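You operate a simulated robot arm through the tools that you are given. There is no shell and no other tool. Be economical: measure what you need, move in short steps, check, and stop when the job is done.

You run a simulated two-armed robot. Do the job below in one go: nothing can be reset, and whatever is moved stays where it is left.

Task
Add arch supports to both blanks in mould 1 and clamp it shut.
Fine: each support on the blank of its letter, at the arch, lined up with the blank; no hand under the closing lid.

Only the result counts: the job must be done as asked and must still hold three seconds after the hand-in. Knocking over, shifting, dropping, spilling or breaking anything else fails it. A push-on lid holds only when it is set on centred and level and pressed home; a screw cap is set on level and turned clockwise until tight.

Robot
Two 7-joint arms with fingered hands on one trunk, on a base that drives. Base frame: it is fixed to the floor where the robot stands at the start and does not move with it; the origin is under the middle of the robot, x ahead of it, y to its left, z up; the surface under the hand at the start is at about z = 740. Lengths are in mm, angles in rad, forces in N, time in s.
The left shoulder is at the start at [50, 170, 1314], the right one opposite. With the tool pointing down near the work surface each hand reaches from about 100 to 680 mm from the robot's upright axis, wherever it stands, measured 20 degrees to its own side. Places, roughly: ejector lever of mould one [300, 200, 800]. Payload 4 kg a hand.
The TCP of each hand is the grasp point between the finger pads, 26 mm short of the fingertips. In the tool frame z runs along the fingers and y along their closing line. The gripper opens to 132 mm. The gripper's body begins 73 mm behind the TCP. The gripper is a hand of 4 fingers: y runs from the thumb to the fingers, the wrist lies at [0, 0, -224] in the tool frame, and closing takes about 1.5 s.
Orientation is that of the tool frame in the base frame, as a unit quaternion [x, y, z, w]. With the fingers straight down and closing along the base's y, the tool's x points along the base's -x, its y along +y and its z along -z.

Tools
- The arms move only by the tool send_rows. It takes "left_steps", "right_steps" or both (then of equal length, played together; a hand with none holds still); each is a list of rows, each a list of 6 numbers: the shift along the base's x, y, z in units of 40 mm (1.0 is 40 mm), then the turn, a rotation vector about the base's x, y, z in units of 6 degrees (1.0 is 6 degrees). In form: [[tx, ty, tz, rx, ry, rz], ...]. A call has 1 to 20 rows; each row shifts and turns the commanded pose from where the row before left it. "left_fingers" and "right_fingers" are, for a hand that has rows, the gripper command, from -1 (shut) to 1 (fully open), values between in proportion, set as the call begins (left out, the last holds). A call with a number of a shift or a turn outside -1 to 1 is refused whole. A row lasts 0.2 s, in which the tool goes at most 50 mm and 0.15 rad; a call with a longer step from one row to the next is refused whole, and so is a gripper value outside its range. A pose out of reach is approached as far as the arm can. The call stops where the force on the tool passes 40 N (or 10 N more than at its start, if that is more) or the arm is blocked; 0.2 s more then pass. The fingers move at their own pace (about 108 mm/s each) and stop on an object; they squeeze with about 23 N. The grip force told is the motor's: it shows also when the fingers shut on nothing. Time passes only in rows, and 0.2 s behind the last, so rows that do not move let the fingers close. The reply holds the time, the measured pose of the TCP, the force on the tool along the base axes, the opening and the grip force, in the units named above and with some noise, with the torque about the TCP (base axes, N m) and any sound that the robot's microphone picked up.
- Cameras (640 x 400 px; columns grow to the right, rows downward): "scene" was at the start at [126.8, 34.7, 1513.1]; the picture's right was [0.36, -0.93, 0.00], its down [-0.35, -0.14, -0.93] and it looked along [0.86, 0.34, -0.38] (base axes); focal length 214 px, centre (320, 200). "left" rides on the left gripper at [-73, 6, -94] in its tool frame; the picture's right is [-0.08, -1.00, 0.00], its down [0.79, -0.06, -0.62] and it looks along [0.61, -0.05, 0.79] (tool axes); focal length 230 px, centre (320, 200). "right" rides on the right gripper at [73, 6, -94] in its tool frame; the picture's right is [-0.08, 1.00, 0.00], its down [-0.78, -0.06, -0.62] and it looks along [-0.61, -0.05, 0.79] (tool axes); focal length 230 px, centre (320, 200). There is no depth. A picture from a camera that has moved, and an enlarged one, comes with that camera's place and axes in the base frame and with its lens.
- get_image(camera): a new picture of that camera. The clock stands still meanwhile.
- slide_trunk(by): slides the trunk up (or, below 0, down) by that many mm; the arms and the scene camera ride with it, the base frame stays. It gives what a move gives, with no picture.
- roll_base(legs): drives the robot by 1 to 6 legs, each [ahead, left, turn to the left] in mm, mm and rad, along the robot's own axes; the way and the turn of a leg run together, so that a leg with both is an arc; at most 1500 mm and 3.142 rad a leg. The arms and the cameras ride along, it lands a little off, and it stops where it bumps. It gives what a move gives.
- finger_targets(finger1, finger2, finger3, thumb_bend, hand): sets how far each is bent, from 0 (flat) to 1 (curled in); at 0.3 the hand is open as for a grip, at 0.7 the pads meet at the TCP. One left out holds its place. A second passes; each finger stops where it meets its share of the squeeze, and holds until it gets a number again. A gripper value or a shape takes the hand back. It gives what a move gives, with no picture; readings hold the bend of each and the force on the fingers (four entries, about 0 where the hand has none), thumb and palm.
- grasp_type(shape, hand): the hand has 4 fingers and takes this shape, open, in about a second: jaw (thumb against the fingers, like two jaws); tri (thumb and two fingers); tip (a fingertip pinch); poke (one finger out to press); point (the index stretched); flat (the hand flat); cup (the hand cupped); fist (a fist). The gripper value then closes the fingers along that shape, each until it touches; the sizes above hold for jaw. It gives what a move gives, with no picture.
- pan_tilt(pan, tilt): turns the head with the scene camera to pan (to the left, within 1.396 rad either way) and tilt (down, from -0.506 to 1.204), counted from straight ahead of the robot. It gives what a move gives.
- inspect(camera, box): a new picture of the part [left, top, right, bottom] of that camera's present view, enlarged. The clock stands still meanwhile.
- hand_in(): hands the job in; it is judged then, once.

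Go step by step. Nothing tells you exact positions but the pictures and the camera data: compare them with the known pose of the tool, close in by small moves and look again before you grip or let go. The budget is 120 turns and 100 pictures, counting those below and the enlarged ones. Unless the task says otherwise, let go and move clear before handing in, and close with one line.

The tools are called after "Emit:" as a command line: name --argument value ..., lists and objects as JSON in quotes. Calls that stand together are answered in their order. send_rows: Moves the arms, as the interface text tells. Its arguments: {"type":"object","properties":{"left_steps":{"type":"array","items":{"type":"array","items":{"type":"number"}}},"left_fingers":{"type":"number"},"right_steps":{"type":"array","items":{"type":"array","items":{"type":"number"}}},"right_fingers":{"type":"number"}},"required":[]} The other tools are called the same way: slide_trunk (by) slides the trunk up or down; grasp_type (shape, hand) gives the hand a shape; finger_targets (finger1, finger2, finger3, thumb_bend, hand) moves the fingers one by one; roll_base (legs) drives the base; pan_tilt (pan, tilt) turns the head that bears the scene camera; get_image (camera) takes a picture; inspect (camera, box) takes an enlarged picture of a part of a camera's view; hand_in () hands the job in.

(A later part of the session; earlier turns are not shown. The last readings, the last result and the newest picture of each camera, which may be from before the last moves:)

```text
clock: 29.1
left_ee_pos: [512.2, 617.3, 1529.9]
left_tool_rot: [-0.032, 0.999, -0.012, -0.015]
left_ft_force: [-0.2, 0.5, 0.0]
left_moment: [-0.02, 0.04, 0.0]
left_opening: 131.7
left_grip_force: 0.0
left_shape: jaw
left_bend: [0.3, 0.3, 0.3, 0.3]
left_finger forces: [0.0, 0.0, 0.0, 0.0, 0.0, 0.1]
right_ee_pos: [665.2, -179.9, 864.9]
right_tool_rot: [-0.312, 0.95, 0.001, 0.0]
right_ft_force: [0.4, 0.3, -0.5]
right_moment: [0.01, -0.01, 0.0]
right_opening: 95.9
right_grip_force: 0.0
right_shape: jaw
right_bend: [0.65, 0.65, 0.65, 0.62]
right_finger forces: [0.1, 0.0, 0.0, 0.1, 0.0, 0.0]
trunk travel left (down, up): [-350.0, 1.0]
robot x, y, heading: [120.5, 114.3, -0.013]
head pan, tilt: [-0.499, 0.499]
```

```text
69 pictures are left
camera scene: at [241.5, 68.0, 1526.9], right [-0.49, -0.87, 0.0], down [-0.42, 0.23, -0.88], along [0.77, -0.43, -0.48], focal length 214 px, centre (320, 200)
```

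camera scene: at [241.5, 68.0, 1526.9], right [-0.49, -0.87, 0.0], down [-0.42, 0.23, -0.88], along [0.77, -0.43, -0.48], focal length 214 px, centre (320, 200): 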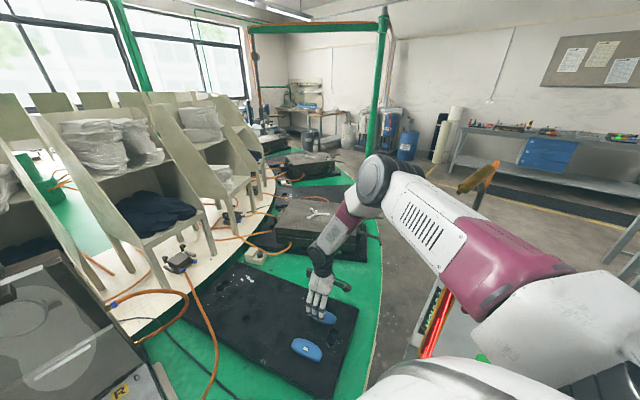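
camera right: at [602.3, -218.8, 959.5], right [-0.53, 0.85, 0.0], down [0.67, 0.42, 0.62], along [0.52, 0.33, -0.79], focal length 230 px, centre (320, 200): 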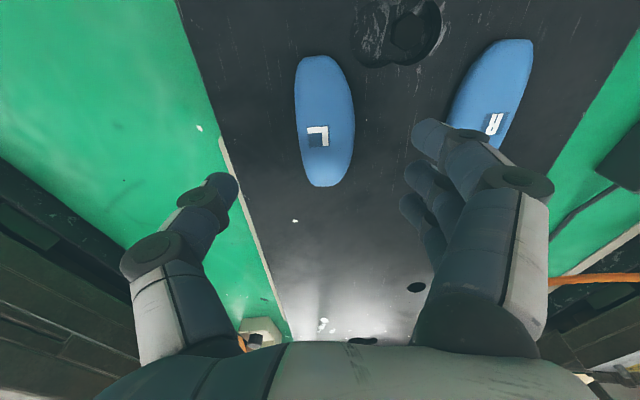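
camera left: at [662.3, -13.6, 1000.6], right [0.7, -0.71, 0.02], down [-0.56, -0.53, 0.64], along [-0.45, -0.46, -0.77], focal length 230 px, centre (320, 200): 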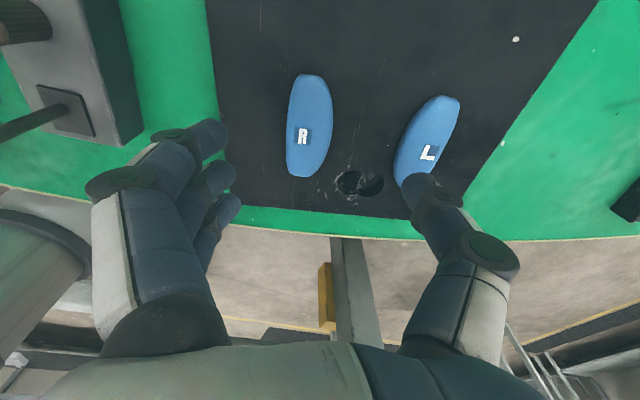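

The hand is centred over L, which lies along the grip line. I'll lower to TCP z≈790 and look.

Emit:
send_rows --right_steps '[[0, 0.02, -0.6, 0, 0, 0.1], [0, 0, -0.6, 0, 0, 0], [0, 0, -0.6, 0, 0, 0]]'

Emit:
get_image --camera "right"

Emit:
inspect --camera "scene" --box '[260, 240, 380, 340]'

```text
clock: 29.9
left_ee_pos: [509.5, 617.1, 1530.9]
left_tool_rot: [-0.032, 0.999, -0.013, -0.014]
left_ft_force: [0.5, 0.8, -0.2]
left_moment: [-0.01, 0.0, -0.03]
left_opening: 131.9
left_grip_force: 0.1
left_shape: jaw
left_bend: [0.3, 0.3, 0.3, 0.3]
left_finger forces: [0.0, 0.0, 0.0, 0.0, 0.0, 0.1]
right_ee_pos: [662.9, -180.3, 798.7]
right_tool_rot: [-0.317, 0.948, 0.0, 0.003]
right_ft_force: [-0.1, -3.1, 15.3]
right_moment: [0.61, 0.59, 0.12]
right_opening: 95.5
right_grip_force: 0.1
right_shape: jaw
right_bend: [0.67, 0.66, 0.66, 0.62]
right_finger forces: [6.0, 4.9, 4.1, 0.1, 0.0, 0.0]
trunk travel left (down, up): [-350.0, 1.0]
robot x, y, heading: [118.5, 113.3, -0.012]
head pan, tilt: [-0.499, 0.499]
```

```text
68 pictures are left
camera right: at [600.7, -220.0, 891.4], right [-0.54, 0.84, 0.0], down [0.66, 0.42, 0.62], along [0.52, 0.33, -0.78], focal length 230 px, centre (320, 200)
```

right: 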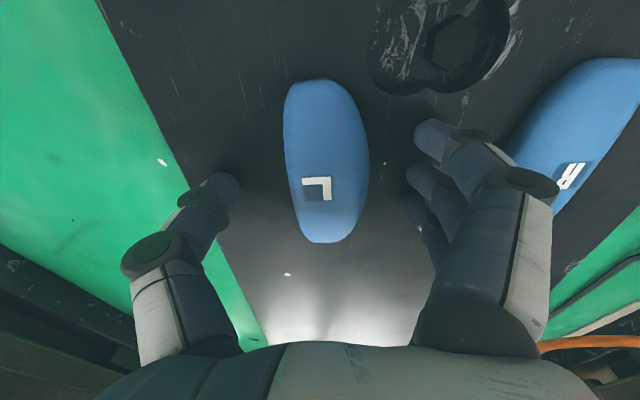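

```text
4.00 times, centred on (320, 290) of scene
camera zoom: at [238.6, 68.6, 1527.4], right [-0.49, -0.87, 0.0], down [-0.42, 0.23, -0.88], along [0.77, -0.43, -0.48], focal length 858 px, centre (320, -160)
```

zoom: 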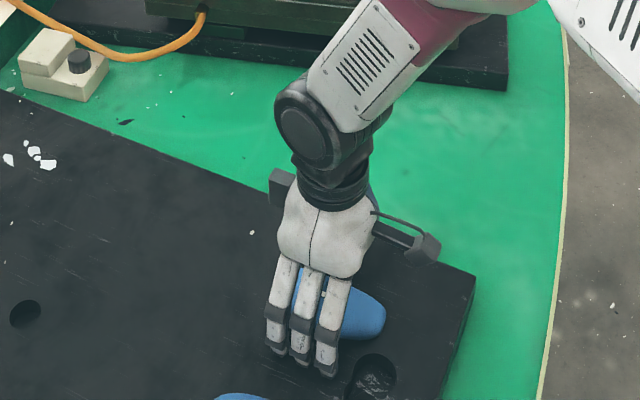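

Fingertips touched the board lightly at TCP z≈799. I'll lift 5 mm, shift 4 mm to centre on the support, and close.

Emit:
send_rows --right_steps '[[0, 0, 0.12, 0, 0, 0], [-0.05, 0.08, 0.05, 0, 0, 0]]'

Emit:
send_rows --right_steps '[[0, 0, 0, 0, 0, 0], [0, 0, 0, 0, 0, 0], [0, 0, 0, 0, 0, 0], [0, 0, 0, 0, 0, 0], [0, 0, 0, 0, 0, 0], [0, 0, 0, 0, 0, 0], [0, 0, 0, 0, 0, 0], [0, 0, 0, 0, 0, 0]]' --right_fingers -1

Emit:
get_image --camera "right"

```text
clock: 30.5
left_ee_pos: [510.7, 618.5, 1530.9]
left_tool_rot: [-0.033, 0.999, -0.013, -0.014]
left_ft_force: [-0.7, -0.6, -0.4]
left_moment: [0.0, 0.0, -0.02]
left_opening: 132.0
left_grip_force: 0.1
left_shape: jaw
left_bend: [0.3, 0.3, 0.3, 0.3]
left_finger forces: [0.1, 0.0, 0.0, 0.0, 0.0, 0.1]
right_ee_pos: [660.3, -176.8, 801.5]
right_tool_rot: [-0.318, 0.948, 0.0, 0.0]
right_ft_force: [0.3, -0.2, -0.4]
right_moment: [-0.02, 0.04, 0.02]
right_opening: 95.7
right_grip_force: 0.0
right_shape: jaw
right_bend: [0.66, 0.66, 0.66, 0.62]
right_finger forces: [0.0, 0.0, 0.0, 0.0, 0.0, 0.0]
trunk travel left (down, up): [-350.0, 1.0]
robot x, y, heading: [119.3, 109.1, -0.016]
head pan, tilt: [-0.499, 0.499]
```

```text
clock: 32.3
left_ee_pos: [511.6, 618.8, 1529.9]
left_tool_rot: [-0.033, 0.999, -0.011, -0.014]
left_ft_force: [-0.3, 0.3, -0.6]
left_moment: [-0.03, 0.04, 0.03]
left_opening: 132.0
left_grip_force: 0.0
left_shape: jaw
left_bend: [0.3, 0.3, 0.3, 0.3]
left_finger forces: [0.0, 0.0, 0.0, 0.0, 0.1, 0.0]
right_ee_pos: [660.8, -176.9, 802.0]
right_tool_rot: [-0.317, 0.948, 0.001, 0.0]
right_ft_force: [0.4, -0.3, 0.9]
right_moment: [0.0, 0.02, -0.02]
right_opening: 34.5
right_grip_force: 23.1
right_shape: jaw
right_bend: [0.73, 0.73, 0.73, 0.7]
right_finger forces: [6.4, 6.5, 6.9, 0.0, 20.2, 0.0]
trunk travel left (down, up): [-350.0, 1.0]
robot x, y, heading: [118.2, 110.7, -0.01]
head pan, tilt: [-0.499, 0.499]
```

```text
66 pictures are left
camera right: at [598.6, -216.9, 895.8], right [-0.54, 0.84, 0.0], down [0.66, 0.42, 0.62], along [0.52, 0.33, -0.79], focal length 230 px, centre (320, 200)
```

right: 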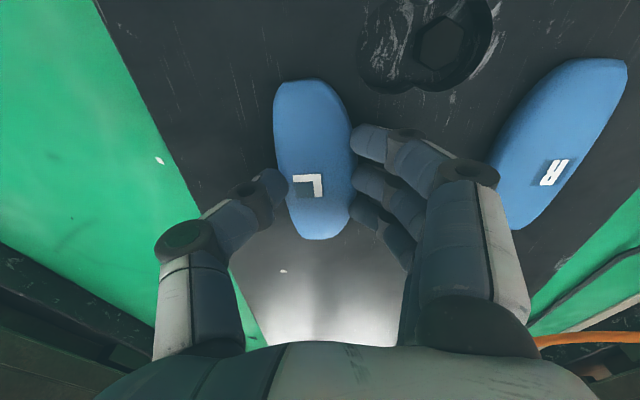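

L is gripped (opening 34.5 mm, ~23 N). Lifting it clear, then backing up and driving round to face mould 1.

Emit:
send_rows --right_steps '[[0, 0, 0.5, 0, 0, 0], [-0.05, 0.03, 1, 0, 0, 0], [-0.05, 0.03, 1, 0, 0, 0], [-0.05, 0.03, 1, 0, 0, 0], [-0.05, 0.03, 1, 0, 0, 0], [-0.05, 0.03, 1, 0, 0, 0], [-0.05, 0.03, 1, 0, 0, 0], [-0.05, 0.03, 1, 0, 0, 0]]'

Emit:
inspect --camera "right" --box '[160, 0, 560, 280]'

Emit:
roll_base --legs '[[-110, 0, 0], [0, 80, 0], [0, 0, 0.41]]'

Emit:
pan_tilt --pan 0.1 --tilt 0.6

Emit:
get_image --camera "scene"

Emit:
get_image --camera "right"

```text
clock: 34.1
left_ee_pos: [510.5, 618.8, 1531.5]
left_tool_rot: [-0.032, 0.999, -0.011, -0.014]
left_ft_force: [-0.5, -0.6, -0.9]
left_moment: [0.03, 0.0, 0.01]
left_opening: 131.8
left_grip_force: 0.2
left_shape: jaw
left_bend: [0.3, 0.3, 0.3, 0.3]
left_finger forces: [0.0, 0.0, 0.0, 0.0, 0.0, 0.1]
right_ee_pos: [644.9, -169.8, 1100.9]
right_tool_rot: [-0.318, 0.948, 0.001, 0.001]
right_ft_force: [-0.3, -0.7, -0.3]
right_moment: [-0.01, -0.02, -0.01]
right_opening: 33.4
right_grip_force: 23.0
right_shape: jaw
right_bend: [0.74, 0.74, 0.73, 0.7]
right_finger forces: [5.6, 5.4, 7.7, 0.0, 19.2, 0.0]
trunk travel left (down, up): [-350.0, 1.0]
robot x, y, heading: [120.9, 113.6, -0.01]
head pan, tilt: [-0.499, 0.499]
```

```text
1.43 times, centred on (360, 140) of right
camera zoom: at [584.5, -209.3, 1194.9], right [-0.54, 0.84, 0.0], down [0.66, 0.42, 0.62], along [0.52, 0.33, -0.79], focal length 329 px, centre (263, 286)
```

zoom: 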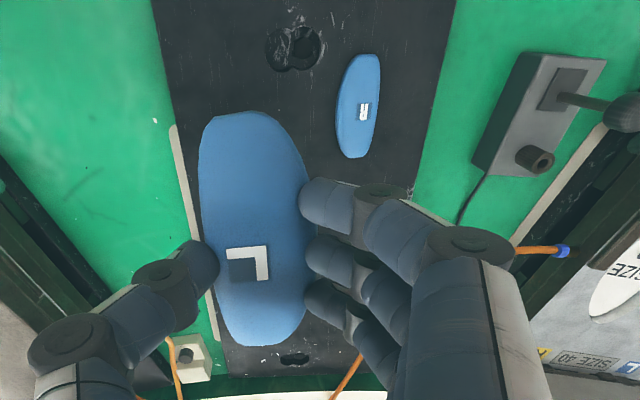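

```text
clock: 37.5
left_ee_pos: [169.8, 813.7, 1530.7]
left_tool_rot: [-0.235, 0.972, -0.014, -0.011]
left_ft_force: [-0.6, -0.3, -0.1]
left_moment: [-0.01, 0.03, 0.03]
left_opening: 131.5
left_grip_force: 0.1
left_shape: jaw
left_bend: [0.3, 0.3, 0.3, 0.3]
left_finger forces: [0.0, 0.0, 0.0, 0.0, 0.0, 0.1]
right_ee_pos: [607.2, 145.6, 1100.6]
right_tool_rot: [-0.503, 0.864, 0.001, 0.001]
right_ft_force: [0.7, 0.3, -0.4]
right_moment: [-0.02, 0.0, 0.0]
right_opening: 33.4
right_grip_force: 23.1
right_shape: jaw
right_bend: [0.74, 0.74, 0.73, 0.7]
right_finger forces: [5.3, 5.2, 7.8, 0.0, 19.2, 0.1]
trunk travel left (down, up): [-350.0, 1.0]
robot x, y, heading: [8.6, 194.8, 0.399]
head pan, tilt: [-0.499, 0.499]
```

```text
clock: 38.5
left_ee_pos: [170.6, 813.4, 1530.7]
left_tool_rot: [-0.235, 0.972, -0.015, -0.013]
left_ft_force: [-0.8, 1.2, 0.4]
left_moment: [0.01, 0.01, 0.0]
left_opening: 131.9
left_grip_force: 0.1
left_shape: jaw
left_bend: [0.3, 0.3, 0.3, 0.3]
left_finger forces: [0.1, 0.0, 0.1, 0.0, 0.0, 0.1]
right_ee_pos: [606.8, 145.6, 1100.1]
right_tool_rot: [-0.503, 0.864, 0.001, 0.0]
right_ft_force: [1.0, 0.4, -0.3]
right_moment: [-0.01, 0.0, 0.01]
right_opening: 33.7
right_grip_force: 22.9
right_shape: jaw
right_bend: [0.74, 0.74, 0.73, 0.7]
right_finger forces: [5.4, 5.1, 7.8, 0.1, 19.2, 0.0]
trunk travel left (down, up): [-350.0, 1.0]
robot x, y, heading: [11.0, 195.5, 0.399]
head pan, tilt: [0.099, 0.6]
```

```text
64 pictures are left
camera scene: at [127.6, 253.2, 1517.9], right [0.48, -0.88, 0.0], down [-0.5, -0.27, -0.83], along [0.73, 0.39, -0.56], focal length 214 px, centre (320, 200)
```

scene: 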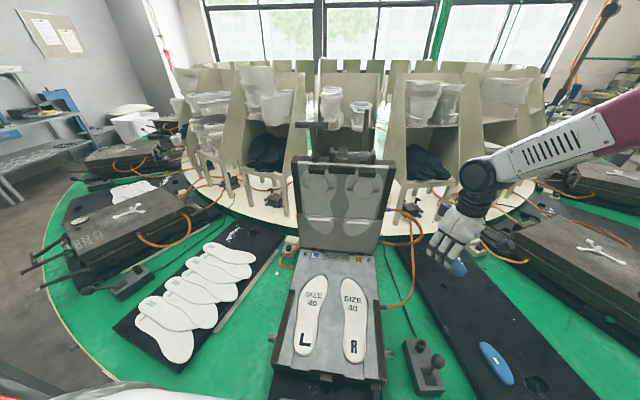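

```text
63 pictures are left
camera right: at [566.6, 83.6, 1194.0], right [-0.83, 0.56, 0.0], down [0.44, 0.65, 0.62], along [0.34, 0.51, -0.79], focal length 230 px, centre (320, 200)
```

right: 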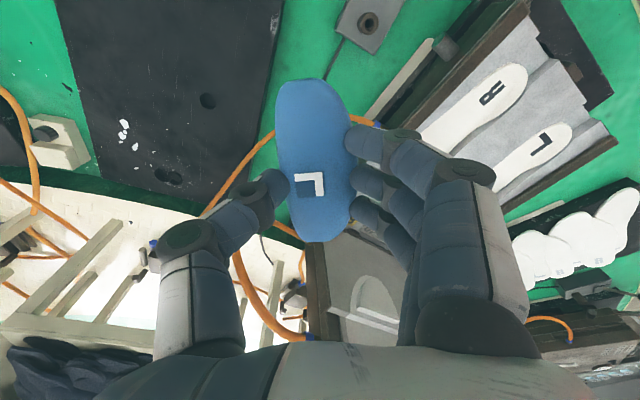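

Well placed in front of mould 1, support L held firmly. Enlarging the blanks to measure axes.

Emit:
inspect --camera "scene" --box '[260, 235, 400, 395]'

Emit:
inspect --camera "scene" --box '[270, 90, 430, 200]'

```text
2.50 times, centred on (330, 315) of scene
camera zoom: at [127.6, 253.2, 1517.9], right [0.48, -0.88, 0.0], down [-0.5, -0.27, -0.83], along [0.73, 0.39, -0.56], focal length 536 px, centre (295, -88)
```

zoom: 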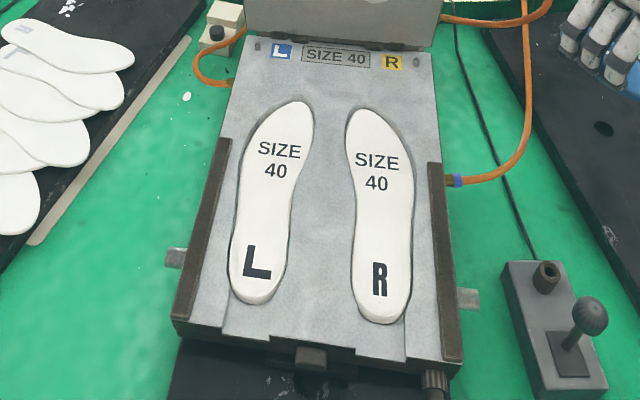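

```text
3.64 times, centred on (350, 145) of scene
camera zoom: at [127.6, 253.2, 1517.9], right [0.48, -0.88, 0.0], down [-0.5, -0.27, -0.83], along [0.73, 0.39, -0.56], focal length 780 px, centre (211, 400)
```

zoom: 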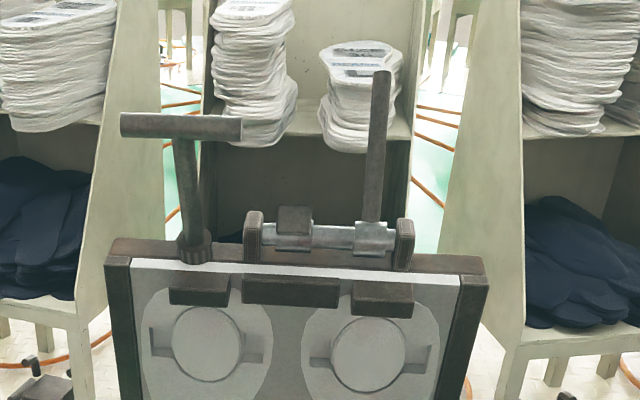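

From two views the blank tops are at z≈838; L blank runs from heel (320,411) at ~20°, its arch near (424,443). I'll bring the L support above that, turned to the blank's axis.

Emit:
send_rows --right_steps '[[-0.508, 0.822, -0.278, 0, 0, -0.75], [-0.508, 0.822, -0.278, 0, 0, -0.75], [-0.508, 0.822, -0.278, 0, 0, -0.75], [-0.508, 0.822, -0.278, 0, 0, -0.75], [-0.508, 0.822, -0.278, 0, 0, -0.75], [-0.508, 0.822, -0.278, 0, 0, -0.75], [-0.508, 0.822, -0.278, 0, 0, -0.75], [-0.508, 0.822, -0.278, 0, 0, -0.75], [-0.508, 0.822, -0.278, 0, 0, -0.75]]'

Emit:
get_image --camera "right"

Emit:
get_image --camera "scene"

```text
clock: 40.7
left_ee_pos: [169.8, 814.2, 1530.0]
left_tool_rot: [-0.234, 0.972, -0.015, -0.011]
left_ft_force: [0.0, 0.9, -0.2]
left_moment: [0.01, 0.0, 0.01]
left_opening: 131.9
left_grip_force: 0.1
left_shape: jaw
left_bend: [0.3, 0.3, 0.3, 0.3]
left_finger forces: [0.1, 0.1, 0.0, 0.0, 0.0, 0.1]
right_ee_pos: [462.5, 429.7, 1021.2]
right_tool_rot: [-0.127, 0.992, 0.028, 0.001]
right_ft_force: [-0.9, 0.2, -0.4]
right_moment: [0.01, -0.01, 0.0]
right_opening: 33.1
right_grip_force: 23.2
right_shape: jaw
right_bend: [0.74, 0.74, 0.73, 0.7]
right_finger forces: [5.5, 5.2, 7.6, 0.0, 19.0, 0.1]
trunk travel left (down, up): [-350.0, 1.0]
robot x, y, heading: [11.6, 197.2, 0.396]
head pan, tilt: [0.099, 0.6]
stopped in row 9 (right hand): the arm was blocked; the commanded pose is now the measured one
```

```text
60 pictures are left
camera right: at [390.7, 412.3, 1114.4], right [-0.17, 0.98, 0.06], down [0.78, 0.1, 0.62], along [0.6, 0.15, -0.78], focal length 230 px, centre (320, 200)
```

right: 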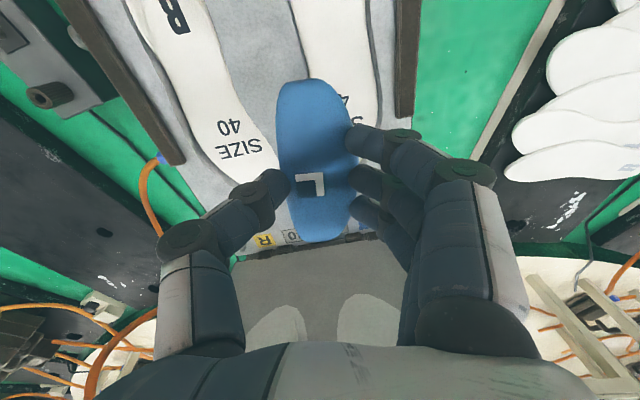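

```text
59 pictures are left
camera scene: at [127.3, 253.0, 1517.9], right [0.48, -0.88, 0.0], down [-0.5, -0.27, -0.83], along [0.73, 0.39, -0.56], focal length 214 px, centre (320, 200)
```

scene: 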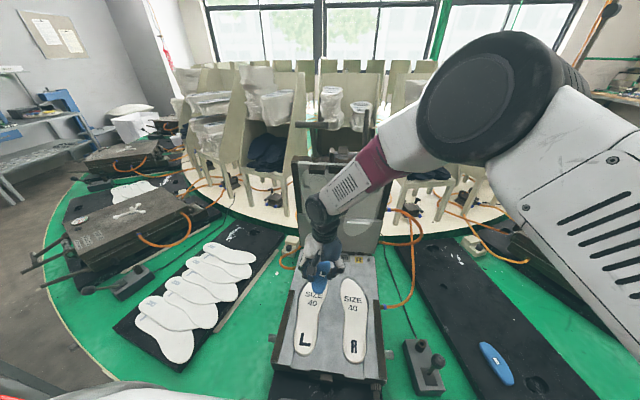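

The right arm is blocked reaching across; I'll slide the robot ~190 mm to its left so mould 1 lies on its right-hand side, then re-level the hand.

Emit:
roll_base --legs '[[0, 190, 0]]'

Emit:
send_rows --right_steps '[[0.12, -0.8, 0, -0.27, 0, 0], [0.12, -0.8, 0, -0.26, 0, 0], [0.12, -0.8, 0, 0, 0, 0], [0.12, -0.8, 0, 0, 0, 0], [0.12, -0.8, 0, 0, 0, 0]]'

Emit:
get_image --camera "right"

Emit:
get_image --camera "scene"

```text
clock: 43.0
left_ee_pos: [97.1, 990.3, 1530.9]
left_tool_rot: [-0.233, 0.972, -0.016, -0.012]
left_ft_force: [-0.5, 0.1, -0.9]
left_moment: [0.01, 0.02, 0.01]
left_opening: 131.8
left_grip_force: 0.0
left_shape: jaw
left_bend: [0.3, 0.3, 0.3, 0.3]
left_finger forces: [0.0, 0.1, 0.0, 0.1, 0.1, 0.0]
right_ee_pos: [387.9, 607.1, 1020.9]
right_tool_rot: [-0.126, 0.992, 0.029, 0.0]
right_ft_force: [1.2, 1.0, 0.0]
right_moment: [0.02, -0.05, -0.03]
right_opening: 33.2
right_grip_force: 23.1
right_shape: jaw
right_bend: [0.74, 0.74, 0.73, 0.7]
right_finger forces: [5.5, 5.3, 7.5, 0.0, 19.0, 0.1]
trunk travel left (down, up): [-350.0, 1.0]
robot x, y, heading: [-63.6, 372.3, 0.398]
head pan, tilt: [0.099, 0.6]
```

```text
clock: 44.2
left_ee_pos: [98.0, 989.9, 1531.2]
left_tool_rot: [-0.234, 0.972, -0.015, -0.011]
left_ft_force: [0.8, 0.5, -0.3]
left_moment: [0.04, -0.03, -0.01]
left_opening: 131.6
left_grip_force: 0.1
left_shape: jaw
left_bend: [0.3, 0.3, 0.3, 0.3]
left_finger forces: [0.1, 0.0, 0.0, 0.0, 0.0, 0.0]
right_ee_pos: [411.0, 447.2, 1021.8]
right_tool_rot: [-0.126, 0.992, 0.001, -0.002]
right_ft_force: [0.2, -0.2, -0.2]
right_moment: [0.0, -0.01, -0.03]
right_opening: 33.2
right_grip_force: 22.2
right_shape: jaw
right_bend: [0.74, 0.74, 0.73, 0.7]
right_finger forces: [5.5, 5.0, 7.1, 0.0, 18.8, 0.1]
trunk travel left (down, up): [-350.0, 1.0]
robot x, y, heading: [-58.5, 367.2, 0.402]
head pan, tilt: [0.099, 0.6]
```

```text
58 pictures are left
camera right: at [341.3, 434.1, 1116.3], right [-0.17, 0.98, 0.0], down [0.78, 0.14, 0.61], along [0.6, 0.11, -0.79], focal length 230 px, centre (320, 200)
```

right: 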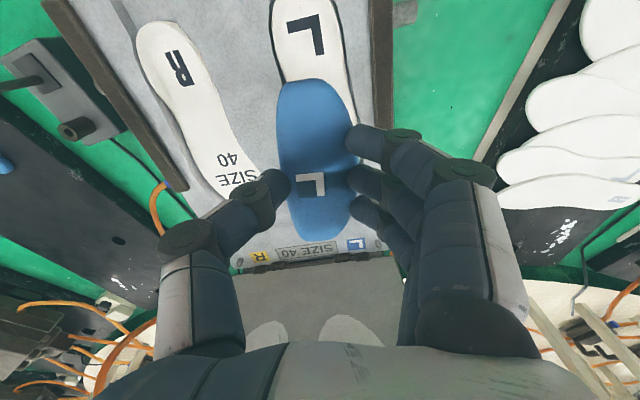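

```text
57 pictures are left
camera scene: at [53.9, 429.0, 1517.9], right [0.48, -0.88, 0.0], down [-0.5, -0.27, -0.83], along [0.73, 0.39, -0.56], focal length 214 px, centre (320, 200)
```

scene: 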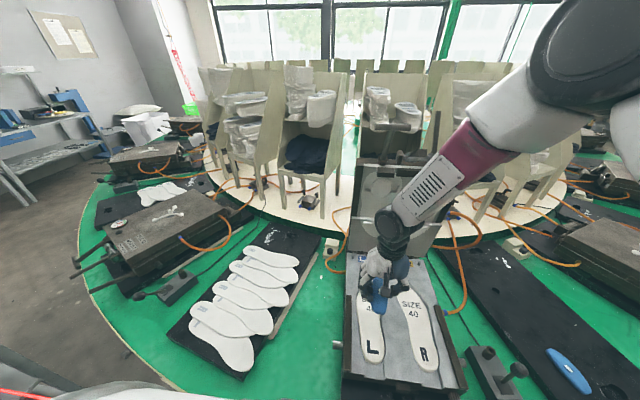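

Hand level over L blank. Turning 4.5° to the blank axis, centring on the arch, and lowering to z≈920.

Emit:
send_rows --right_steps '[[0.14, -0.02, -0.85, 0, 0, 0.25], [0.14, -0.02, -0.85, 0, 0, 0.25], [0.14, -0.02, -0.8, 0, 0, 0.25]]'

Emit:
get_image --camera "right"

Emit:
inspect --camera "scene" --box '[330, 230, 470, 400]'

```text
clock: 45.0
left_ee_pos: [98.4, 990.0, 1530.7]
left_tool_rot: [-0.233, 0.972, -0.015, -0.013]
left_ft_force: [-0.3, -0.8, -0.7]
left_moment: [0.03, 0.03, -0.01]
left_opening: 131.8
left_grip_force: 0.0
left_shape: jaw
left_bend: [0.3, 0.3, 0.3, 0.3]
left_finger forces: [0.0, 0.1, 0.0, 0.0, 0.1, 0.1]
right_ee_pos: [430.3, 445.1, 921.2]
right_tool_rot: [-0.165, 0.986, 0.0, -0.003]
right_ft_force: [0.4, -0.1, -0.8]
right_moment: [0.01, -0.03, 0.02]
right_opening: 32.9
right_grip_force: 22.7
right_shape: jaw
right_bend: [0.74, 0.74, 0.73, 0.7]
right_finger forces: [5.6, 5.1, 7.2, 0.1, 18.9, 0.1]
trunk travel left (down, up): [-350.0, 1.0]
robot x, y, heading: [-61.1, 371.4, 0.401]
head pan, tilt: [0.099, 0.6]
```

```text
56 pictures are left
camera right: at [360.8, 426.5, 1014.7], right [-0.25, 0.97, 0.0], down [0.77, 0.2, 0.61], along [0.59, 0.16, -0.79], focal length 230 px, centre (320, 200)
```

right: 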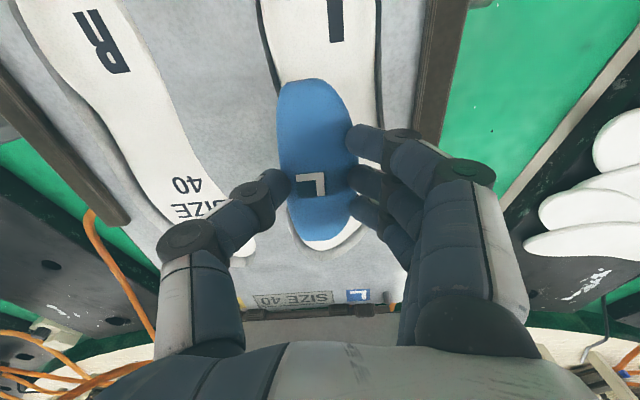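

```text
2.35 times, centred on (400, 315) of scene
camera zoom: at [54.4, 430.1, 1517.8], right [0.48, -0.88, 0.0], down [-0.5, -0.27, -0.82], along [0.73, 0.39, -0.57], focal length 505 px, centre (132, -71)
```

zoom: 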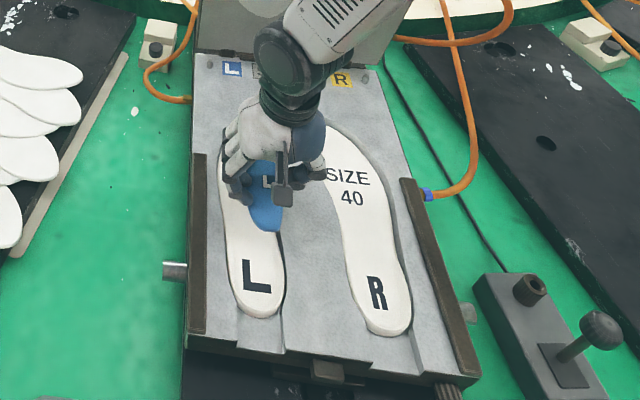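

Aligned. Lowering in small steps until the support meets the blank.

Emit:
send_rows --right_steps '[[0, -0.02, -0.4, 0, 0, 0], [-0.03, 0, -0.4, 0, 0, 0]]'

Emit:
send_rows --right_steps '[[0, 0, -0.08, 0, 0, 0], [0, 0, -0.08, 0, 0, 0]]'

Emit:
inspect --camera "scene" --box '[350, 250, 430, 350]'

```text
clock: 45.6
left_ee_pos: [97.2, 991.7, 1531.7]
left_tool_rot: [-0.233, 0.972, -0.015, -0.013]
left_ft_force: [0.2, 0.0, -0.6]
left_moment: [0.05, 0.01, -0.04]
left_opening: 131.8
left_grip_force: 0.0
left_shape: jaw
left_bend: [0.3, 0.3, 0.3, 0.3]
left_finger forces: [0.1, 0.0, 0.0, 0.1, 0.0, 0.0]
right_ee_pos: [428.3, 444.3, 889.8]
right_tool_rot: [-0.164, 0.987, 0.001, -0.003]
right_ft_force: [0.5, 0.6, -0.5]
right_moment: [0.02, 0.0, 0.04]
right_opening: 32.9
right_grip_force: 23.0
right_shape: jaw
right_bend: [0.74, 0.74, 0.73, 0.7]
right_finger forces: [5.7, 5.1, 7.0, 0.0, 18.8, 0.0]
trunk travel left (down, up): [-350.0, 1.0]
robot x, y, heading: [-61.0, 370.4, 0.4]
head pan, tilt: [0.099, 0.6]
```

```text
clock: 46.2
left_ee_pos: [96.8, 991.0, 1529.6]
left_tool_rot: [-0.233, 0.972, -0.015, -0.013]
left_ft_force: [0.4, 0.3, -0.4]
left_moment: [-0.04, 0.01, 0.04]
left_opening: 132.2
left_grip_force: 0.1
left_shape: jaw
left_bend: [0.3, 0.3, 0.3, 0.3]
left_finger forces: [0.1, 0.0, 0.0, 0.0, 0.0, 0.0]
right_ee_pos: [428.6, 443.2, 883.5]
right_tool_rot: [-0.164, 0.986, 0.0, -0.003]
right_ft_force: [-0.3, 0.3, -0.2]
right_moment: [0.0, 0.02, -0.01]
right_opening: 32.9
right_grip_force: 22.9
right_shape: jaw
right_bend: [0.74, 0.74, 0.73, 0.7]
right_finger forces: [5.7, 5.2, 7.1, 0.0, 18.9, 0.0]
trunk travel left (down, up): [-350.0, 1.0]
robot x, y, heading: [-60.9, 370.0, 0.4]
head pan, tilt: [0.099, 0.6]
```

```text
4.00 times, centred on (390, 300) of scene
camera zoom: at [53.6, 429.9, 1517.9], right [0.48, -0.88, 0.0], down [-0.5, -0.27, -0.83], along [0.73, 0.39, -0.56], focal length 858 px, centre (40, -200)
```

zoom: 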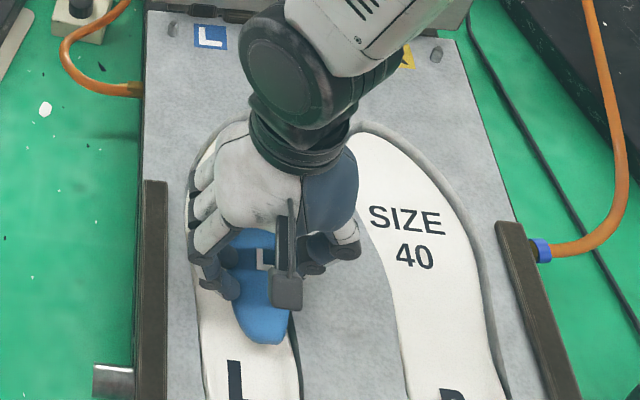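

No contact yet; the support sits nicely over the medial waist. Continuing down slowly.

Emit:
send_rows --right_steps '[[0, 0, -0.08, 0, 0, 0], [0, 0, -0.07, 0, 0, 0]]'

Emit:
send_rows --right_steps '[[0, 0, -0.06, 0, 0, 0], [0, 0, 0, 0, 0, 0]]'

```text
clock: 46.8
left_ee_pos: [97.6, 990.8, 1530.8]
left_tool_rot: [-0.233, 0.972, -0.015, -0.012]
left_ft_force: [0.0, -0.9, -0.3]
left_moment: [0.0, 0.01, 0.0]
left_opening: 131.9
left_grip_force: 0.1
left_shape: jaw
left_bend: [0.3, 0.3, 0.3, 0.3]
left_finger forces: [0.0, 0.0, 0.0, 0.0, 0.0, 0.0]
right_ee_pos: [428.2, 444.2, 876.1]
right_tool_rot: [-0.164, 0.987, 0.001, -0.003]
right_ft_force: [-0.3, 0.1, 1.1]
right_moment: [-0.02, -0.01, 0.03]
right_opening: 32.7
right_grip_force: 22.9
right_shape: jaw
right_bend: [0.74, 0.74, 0.73, 0.7]
right_finger forces: [5.7, 5.1, 7.0, 0.0, 18.9, 0.0]
trunk travel left (down, up): [-350.0, 1.0]
robot x, y, heading: [-63.6, 371.1, 0.398]
head pan, tilt: [0.099, 0.6]
```

```text
clock: 47.4
left_ee_pos: [96.6, 990.9, 1532.0]
left_tool_rot: [-0.234, 0.972, -0.014, -0.013]
left_ft_force: [0.2, -0.3, 0.3]
left_moment: [-0.02, -0.03, -0.02]
left_opening: 131.9
left_grip_force: 0.0
left_shape: jaw
left_bend: [0.3, 0.3, 0.3, 0.3]
left_finger forces: [0.0, 0.1, 0.0, 0.1, 0.0, 0.0]
right_ee_pos: [427.3, 444.5, 874.3]
right_tool_rot: [-0.164, 0.986, 0.0, -0.002]
right_ft_force: [0.1, -1.2, -0.1]
right_moment: [0.0, 0.0, 0.02]
right_opening: 33.1
right_grip_force: 23.3
right_shape: jaw
right_bend: [0.74, 0.74, 0.73, 0.7]
right_finger forces: [5.8, 5.1, 7.1, 0.0, 19.4, 0.0]
trunk travel left (down, up): [-350.0, 1.0]
robot x, y, heading: [-55.7, 371.7, 0.401]
head pan, tilt: [0.099, 0.6]
```

Emit:
send_rows --right_steps '[[0, 0, -0.07, 0, 0, 0], [0, 0, 0, 0, 0, 0]]'

Emit:
send_rows --right_steps '[[0, 0, -0.07, 0, 0, 0], [0, 0, 0, 0, 0, 0]]'

Emit:
get_image --camera "right"

```text
clock: 48.0
left_ee_pos: [95.8, 989.7, 1531.2]
left_tool_rot: [-0.233, 0.972, -0.015, -0.012]
left_ft_force: [-0.3, 0.0, -0.3]
left_moment: [0.0, 0.03, 0.04]
left_opening: 132.0
left_grip_force: 0.0
left_shape: jaw
left_bend: [0.3, 0.3, 0.3, 0.3]
left_finger forces: [0.0, 0.0, 0.0, 0.0, 0.0, 0.0]
right_ee_pos: [427.3, 443.0, 872.8]
right_tool_rot: [-0.164, 0.986, 0.0, -0.001]
right_ft_force: [1.9, -2.5, 24.2]
right_moment: [-0.68, -0.29, 0.05]
right_opening: 34.1
right_grip_force: 22.8
right_shape: jaw
right_bend: [0.73, 0.74, 0.73, 0.7]
right_finger forces: [6.4, 5.9, 7.8, 0.0, 39.3, 0.0]
trunk travel left (down, up): [-350.0, 1.0]
robot x, y, heading: [-66.1, 373.5, 0.402]
head pan, tilt: [0.099, 0.6]
```

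```text
clock: 48.5
left_ee_pos: [94.9, 990.2, 1532.1]
left_tool_rot: [-0.233, 0.972, -0.015, -0.012]
left_ft_force: [0.8, 0.5, 0.1]
left_moment: [0.01, 0.0, 0.01]
left_opening: 132.3
left_grip_force: 0.1
left_shape: jaw
left_bend: [0.3, 0.3, 0.3, 0.3]
left_finger forces: [0.1, 0.0, 0.0, 0.0, 0.1, 0.0]
right_ee_pos: [428.0, 443.5, 873.0]
right_tool_rot: [-0.164, 0.986, 0.0, -0.001]
right_ft_force: [-7.6, -3.5, 24.7]
right_moment: [-0.75, 0.08, -0.25]
right_opening: 35.1
right_grip_force: 22.7
right_shape: jaw
right_bend: [0.73, 0.74, 0.73, 0.71]
right_finger forces: [7.1, 5.8, 7.3, 0.0, 43.2, 0.0]
trunk travel left (down, up): [-350.0, 1.0]
robot x, y, heading: [-60.7, 375.6, 0.398]
head pan, tilt: [0.099, 0.6]
stopped in row 2 (right hand): the force on the tool passed its limit at 42 N (the readings are from after the stop); the commanded pose is now the measured one
```

```text
53 pictures are left
camera right: at [358.2, 425.0, 966.0], right [-0.25, 0.97, 0.0], down [0.76, 0.2, 0.62], along [0.6, 0.15, -0.79], focal length 230 px, centre (320, 200)
```

right: 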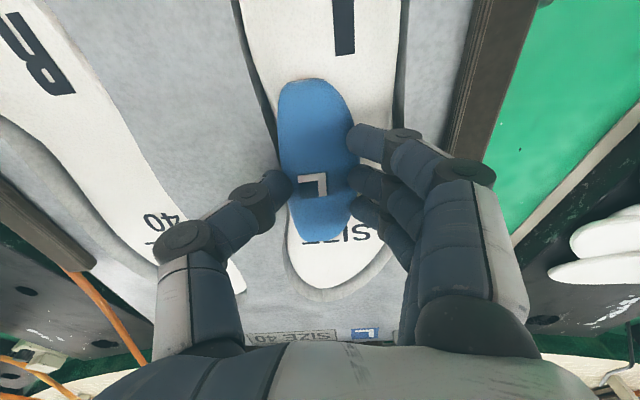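

Contact made; the support lies at the arch, flush with the medial edge. I'll shift 3 mm laterally, settle, and let go gently.

Emit:
send_rows --right_steps '[[0, 0, 0.07, 0, 0, 0], [-0.02, 0.075, 0, 0, 0, 0], [0, 0, -0.03, 0, 0, 0]]'

Emit:
send_rows --right_steps '[[0, 0, 0, 0, 0, 0], [0, 0, 0, 0, 0, 0], [0, 0, 0, 0, 0, 0], [0, 0, 0, 0, 0, 0], [0, 0, 0, 0, 0, 0]]' --right_fingers 0.1

Emit:
get_image --camera "right"

```text
clock: 49.3
left_ee_pos: [96.1, 988.6, 1532.3]
left_tool_rot: [-0.233, 0.972, -0.014, -0.012]
left_ft_force: [0.0, 0.3, 0.1]
left_moment: [0.01, 0.01, 0.02]
left_opening: 131.8
left_grip_force: 0.1
left_shape: jaw
left_bend: [0.3, 0.3, 0.3, 0.3]
left_finger forces: [0.0, 0.1, 0.0, 0.0, 0.1, 0.0]
right_ee_pos: [428.9, 445.4, 872.9]
right_tool_rot: [-0.164, 0.987, 0.0, 0.0]
right_ft_force: [0.0, -5.6, 23.0]
right_moment: [0.06, 0.13, 0.03]
right_opening: 32.0
right_grip_force: 23.1
right_shape: jaw
right_bend: [0.76, 0.75, 0.73, 0.71]
right_finger forces: [8.4, 7.8, 6.4, 0.1, 25.3, 0.0]
trunk travel left (down, up): [-350.0, 1.0]
robot x, y, heading: [-61.7, 370.5, 0.395]
head pan, tilt: [0.099, 0.6]
```

```text
clock: 50.5
left_ee_pos: [96.6, 991.5, 1530.4]
left_tool_rot: [-0.234, 0.972, -0.015, -0.012]
left_ft_force: [0.7, -0.7, 0.9]
left_moment: [0.0, -0.01, 0.03]
left_opening: 132.0
left_grip_force: 0.1
left_shape: jaw
left_bend: [0.3, 0.3, 0.3, 0.3]
left_finger forces: [0.1, 0.0, 0.1, 0.0, 0.1, 0.0]
right_ee_pos: [429.5, 448.7, 871.9]
right_tool_rot: [-0.164, 0.986, 0.002, -0.001]
right_ft_force: [-0.7, 6.3, 19.0]
right_moment: [-0.4, -0.15, 0.03]
right_opening: 62.1
right_grip_force: 0.1
right_shape: jaw
right_bend: [0.73, 0.72, 0.72, 0.74]
right_finger forces: [1.7, 0.0, 0.0, 0.0, 17.4, 0.0]
trunk travel left (down, up): [-350.0, 1.0]
robot x, y, heading: [-64.7, 371.1, 0.393]
head pan, tilt: [0.099, 0.6]
```

```text
52 pictures are left
camera right: at [358.2, 428.7, 966.0], right [-0.25, 0.97, 0.0], down [0.76, 0.2, 0.62], along [0.6, 0.15, -0.79], focal length 230 px, centre (320, 200)
```

right: 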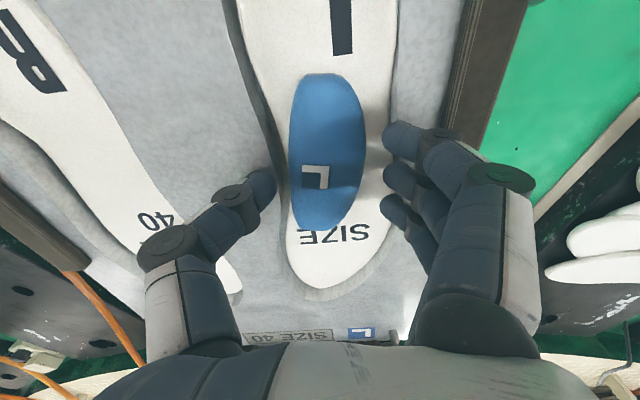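

The support is well inside the arch area but turned about 10° clockwise from the pressing. I'll raise 4 mm and re-grip to square it up, then release at the right height.

Emit:
send_rows --right_steps '[[0, 0, 0.09, 0, 0, 0], [0, 0, 0, 0, 0, 0]]'

Emit:
send_rows --right_steps '[[0, 0, 0, 0, 0, 0], [0, 0, 0, 0, 0, 0], [0, 0, 0, 0, 0, 0], [0, 0, 0, 0, 0, 0], [0, 0, 0, 0, 0, 0]]' --right_fingers -1

Emit:
get_image --camera "right"

```text
clock: 51.1
left_ee_pos: [97.2, 990.5, 1531.1]
left_tool_rot: [-0.233, 0.972, -0.015, -0.012]
left_ft_force: [0.5, 0.0, -0.1]
left_moment: [-0.03, -0.02, -0.01]
left_opening: 131.8
left_grip_force: 0.2
left_shape: jaw
left_bend: [0.3, 0.3, 0.3, 0.3]
left_finger forces: [0.0, 0.1, 0.1, 0.1, 0.0, 0.0]
right_ee_pos: [428.5, 445.6, 875.2]
right_tool_rot: [-0.164, 0.987, -0.001, -0.002]
right_ft_force: [-0.3, 0.0, 0.1]
right_moment: [0.03, -0.02, -0.01]
right_opening: 72.0
right_grip_force: 0.1
right_shape: jaw
right_bend: [0.72, 0.72, 0.72, 0.7]
right_finger forces: [0.0, 0.1, 0.0, 0.0, 0.1, 0.0]
trunk travel left (down, up): [-350.0, 1.0]
robot x, y, heading: [-62.2, 373.4, 0.395]
head pan, tilt: [0.099, 0.6]
```

```text
clock: 52.3
left_ee_pos: [96.6, 990.6, 1531.0]
left_tool_rot: [-0.234, 0.972, -0.015, -0.012]
left_ft_force: [0.8, 0.6, -0.1]
left_moment: [-0.02, -0.01, 0.01]
left_opening: 131.7
left_grip_force: 0.1
left_shape: jaw
left_bend: [0.3, 0.3, 0.3, 0.3]
left_finger forces: [0.0, 0.0, 0.0, 0.0, 0.0, 0.0]
right_ee_pos: [429.1, 446.1, 876.9]
right_tool_rot: [-0.165, 0.986, 0.001, -0.001]
right_ft_force: [0.1, -0.9, 4.5]
right_moment: [-0.02, 0.02, -0.03]
right_opening: 0.1
right_grip_force: 23.4
right_shape: jaw
right_bend: [0.67, 0.7, 0.69, 0.74]
right_finger forces: [0.0, 0.1, 0.0, 0.0, 0.0, 0.0]
trunk travel left (down, up): [-350.0, 1.0]
robot x, y, heading: [-58.8, 370.8, 0.393]
head pan, tilt: [0.099, 0.6]
```

```text
51 pictures are left
camera right: at [358.9, 428.1, 969.4], right [-0.25, 0.97, 0.0], down [0.76, 0.2, 0.61], along [0.59, 0.15, -0.79], focal length 230 px, centre (320, 200)
```

right: 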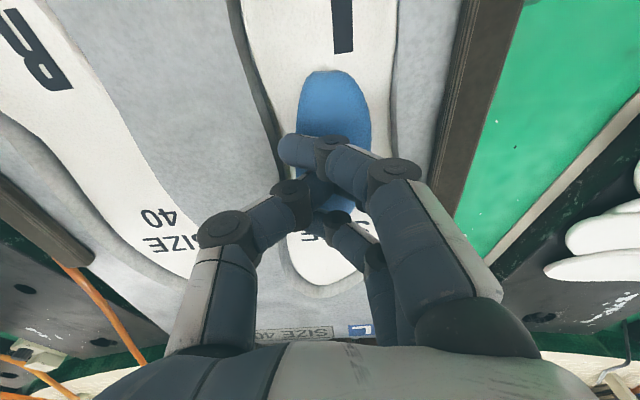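

The fingers slid over the top at this height. I'll open, go 3 mm lower and grip again.

Emit:
send_rows --right_steps '[[0, 0, 0, 0, 0, 0], [0, 0, 0, 0, 0, 0], [0, 0, 0, 0, 0, 0], [0, 0, 0, 0, 0, 0]]' --right_fingers 0.3

Emit:
send_rows --right_steps '[[0, 0, -0.05, 0, 0, 0], [0, 0, -0.02, 0, 0, 0]]'

Emit:
get_image --camera "right"

```text
clock: 53.3
left_ee_pos: [97.3, 989.5, 1530.9]
left_tool_rot: [-0.234, 0.972, -0.015, -0.012]
left_ft_force: [0.2, 0.0, -0.3]
left_moment: [0.0, -0.02, 0.01]
left_opening: 131.8
left_grip_force: 0.0
left_shape: jaw
left_bend: [0.3, 0.3, 0.3, 0.3]
left_finger forces: [0.0, 0.0, 0.1, 0.0, 0.1, 0.0]
right_ee_pos: [428.6, 447.7, 873.6]
right_tool_rot: [-0.164, 0.986, 0.001, -0.002]
right_ft_force: [0.5, 0.4, -0.5]
right_moment: [0.02, 0.02, -0.01]
right_opening: 85.4
right_grip_force: 0.0
right_shape: jaw
right_bend: [0.7, 0.7, 0.7, 0.67]
right_finger forces: [0.1, 0.1, 0.0, 0.0, 0.0, 0.1]
trunk travel left (down, up): [-350.0, 1.0]
robot x, y, heading: [-62.3, 368.5, 0.397]
head pan, tilt: [0.099, 0.6]
```

```text
clock: 53.9
left_ee_pos: [96.5, 989.5, 1530.3]
left_tool_rot: [-0.233, 0.972, -0.014, -0.012]
left_ft_force: [-0.2, -0.1, -0.5]
left_moment: [0.0, -0.01, 0.01]
left_opening: 132.0
left_grip_force: 0.0
left_shape: jaw
left_bend: [0.3, 0.3, 0.3, 0.3]
left_finger forces: [0.1, 0.0, 0.0, 0.0, 0.0, 0.0]
right_ee_pos: [428.8, 445.8, 874.2]
right_tool_rot: [-0.165, 0.986, 0.001, -0.001]
right_ft_force: [-0.9, -1.1, 7.1]
right_moment: [0.36, 0.14, 0.07]
right_opening: 85.0
right_grip_force: 0.0
right_shape: jaw
right_bend: [0.7, 0.7, 0.7, 0.67]
right_finger forces: [2.3, 2.7, 2.9, 0.0, 0.0, 0.0]
trunk travel left (down, up): [-350.0, 1.0]
robot x, y, heading: [-64.2, 369.8, 0.398]
head pan, tilt: [0.099, 0.6]
```

```text
50 pictures are left
camera right: at [359.2, 428.0, 967.5], right [-0.25, 0.97, 0.0], down [0.76, 0.2, 0.61], along [0.6, 0.15, -0.79], focal length 230 px, centre (320, 200)
```

right: 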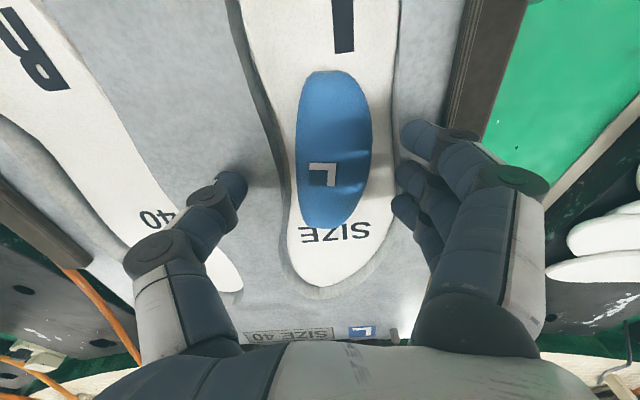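

Fingertips just touch the blank now, so they'll catch the support's sides. Closing.

Emit:
send_rows --right_steps '[[0, 0, 0, 0, 0, 0], [0, 0, 0, 0, 0, 0], [0, 0, 0, 0, 0, 0], [0, 0, 0, 0, 0, 0], [0, 0, 0, 0, 0, 0]]' --right_fingers -1

Emit:
get_image --camera "right"

```text
clock: 55.1
left_ee_pos: [96.9, 990.6, 1530.6]
left_tool_rot: [-0.233, 0.972, -0.014, -0.011]
left_ft_force: [-0.7, 0.3, -0.5]
left_moment: [0.02, -0.01, 0.0]
left_opening: 131.9
left_grip_force: 0.2
left_shape: jaw
left_bend: [0.3, 0.3, 0.3, 0.3]
left_finger forces: [0.0, 0.0, 0.0, 0.0, 0.0, 0.0]
right_ee_pos: [429.0, 446.9, 874.5]
right_tool_rot: [-0.165, 0.986, 0.001, -0.002]
right_ft_force: [0.2, -0.2, 0.1]
right_moment: [-0.02, -0.01, 0.03]
right_opening: 10.8
right_grip_force: 22.9
right_shape: jaw
right_bend: [0.76, 0.75, 0.76, 0.74]
right_finger forces: [0.1, 0.0, 0.0, 0.0, 0.1, 0.0]
trunk travel left (down, up): [-350.0, 1.0]
robot x, y, heading: [-59.9, 370.8, 0.4]
head pan, tilt: [0.099, 0.6]
```

```text
49 pictures are left
camera right: at [359.5, 428.1, 966.9], right [-0.25, 0.97, 0.0], down [0.76, 0.2, 0.61], along [0.59, 0.15, -0.79], focal length 230 px, centre (320, 200)
```

right: 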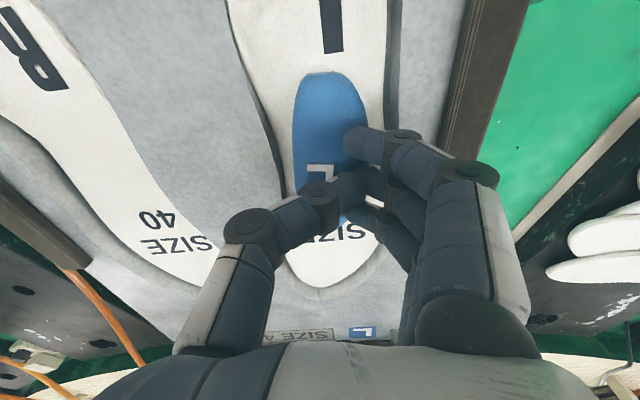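

The thumb slid over again and the blank may have been tugged slightly. I'll open, rise and inspect before doing anything more.

Emit:
send_rows --right_steps '[[0, 0, 0.1, 0, 0, 0], [0, 0, 0, 0, 0, 0], [0, 0, 0, 0, 0, 0], [0, 0, 0.3, 0, 0, 0], [0, 0, 1, 0, 0, 0], [0, 0, 1, 0, 0, 0]]' --right_fingers 0.6

Emit:
get_image --camera "right"

Emit:
inspect --camera "scene" --box '[330, 250, 470, 400]'

```text
clock: 56.5
left_ee_pos: [96.7, 990.4, 1530.5]
left_tool_rot: [-0.234, 0.972, -0.014, -0.012]
left_ft_force: [-0.1, -0.5, 0.0]
left_moment: [0.03, -0.02, 0.02]
left_opening: 132.0
left_grip_force: 0.1
left_shape: jaw
left_bend: [0.3, 0.3, 0.3, 0.3]
left_finger forces: [0.0, 0.0, 0.1, 0.0, 0.0, 0.0]
right_ee_pos: [428.6, 445.0, 969.7]
right_tool_rot: [-0.165, 0.986, 0.001, -0.002]
right_ft_force: [0.1, 0.6, 1.0]
right_moment: [-0.01, 0.02, 0.0]
right_opening: 105.0
right_grip_force: 0.0
right_shape: jaw
right_bend: [0.59, 0.59, 0.59, 0.55]
right_finger forces: [0.0, 0.0, 0.0, 0.0, 0.0, 0.0]
trunk travel left (down, up): [-350.0, 1.0]
robot x, y, heading: [-59.7, 369.5, 0.397]
head pan, tilt: [0.099, 0.6]
```

```text
48 pictures are left
camera right: at [357.5, 427.3, 1063.9], right [-0.25, 0.97, 0.0], down [0.76, 0.2, 0.61], along [0.59, 0.15, -0.79], focal length 230 px, centre (320, 200)
```

right: 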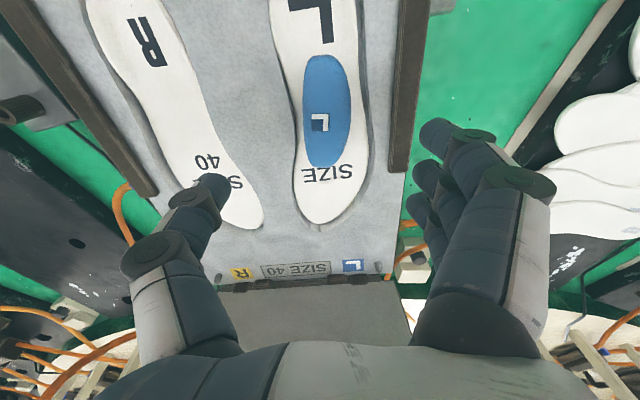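

```text
2.67 times, centred on (400, 325) of scene
camera zoom: at [53.1, 429.6, 1518.0], right [0.48, -0.88, 0.0], down [-0.5, -0.27, -0.83], along [0.73, 0.39, -0.56], focal length 572 px, centre (107, -133)
```

zoom: 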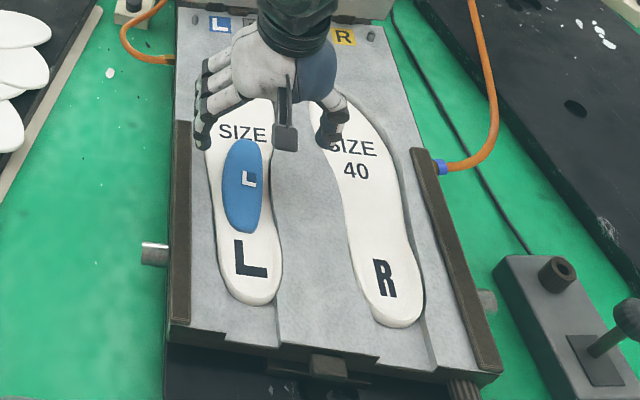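

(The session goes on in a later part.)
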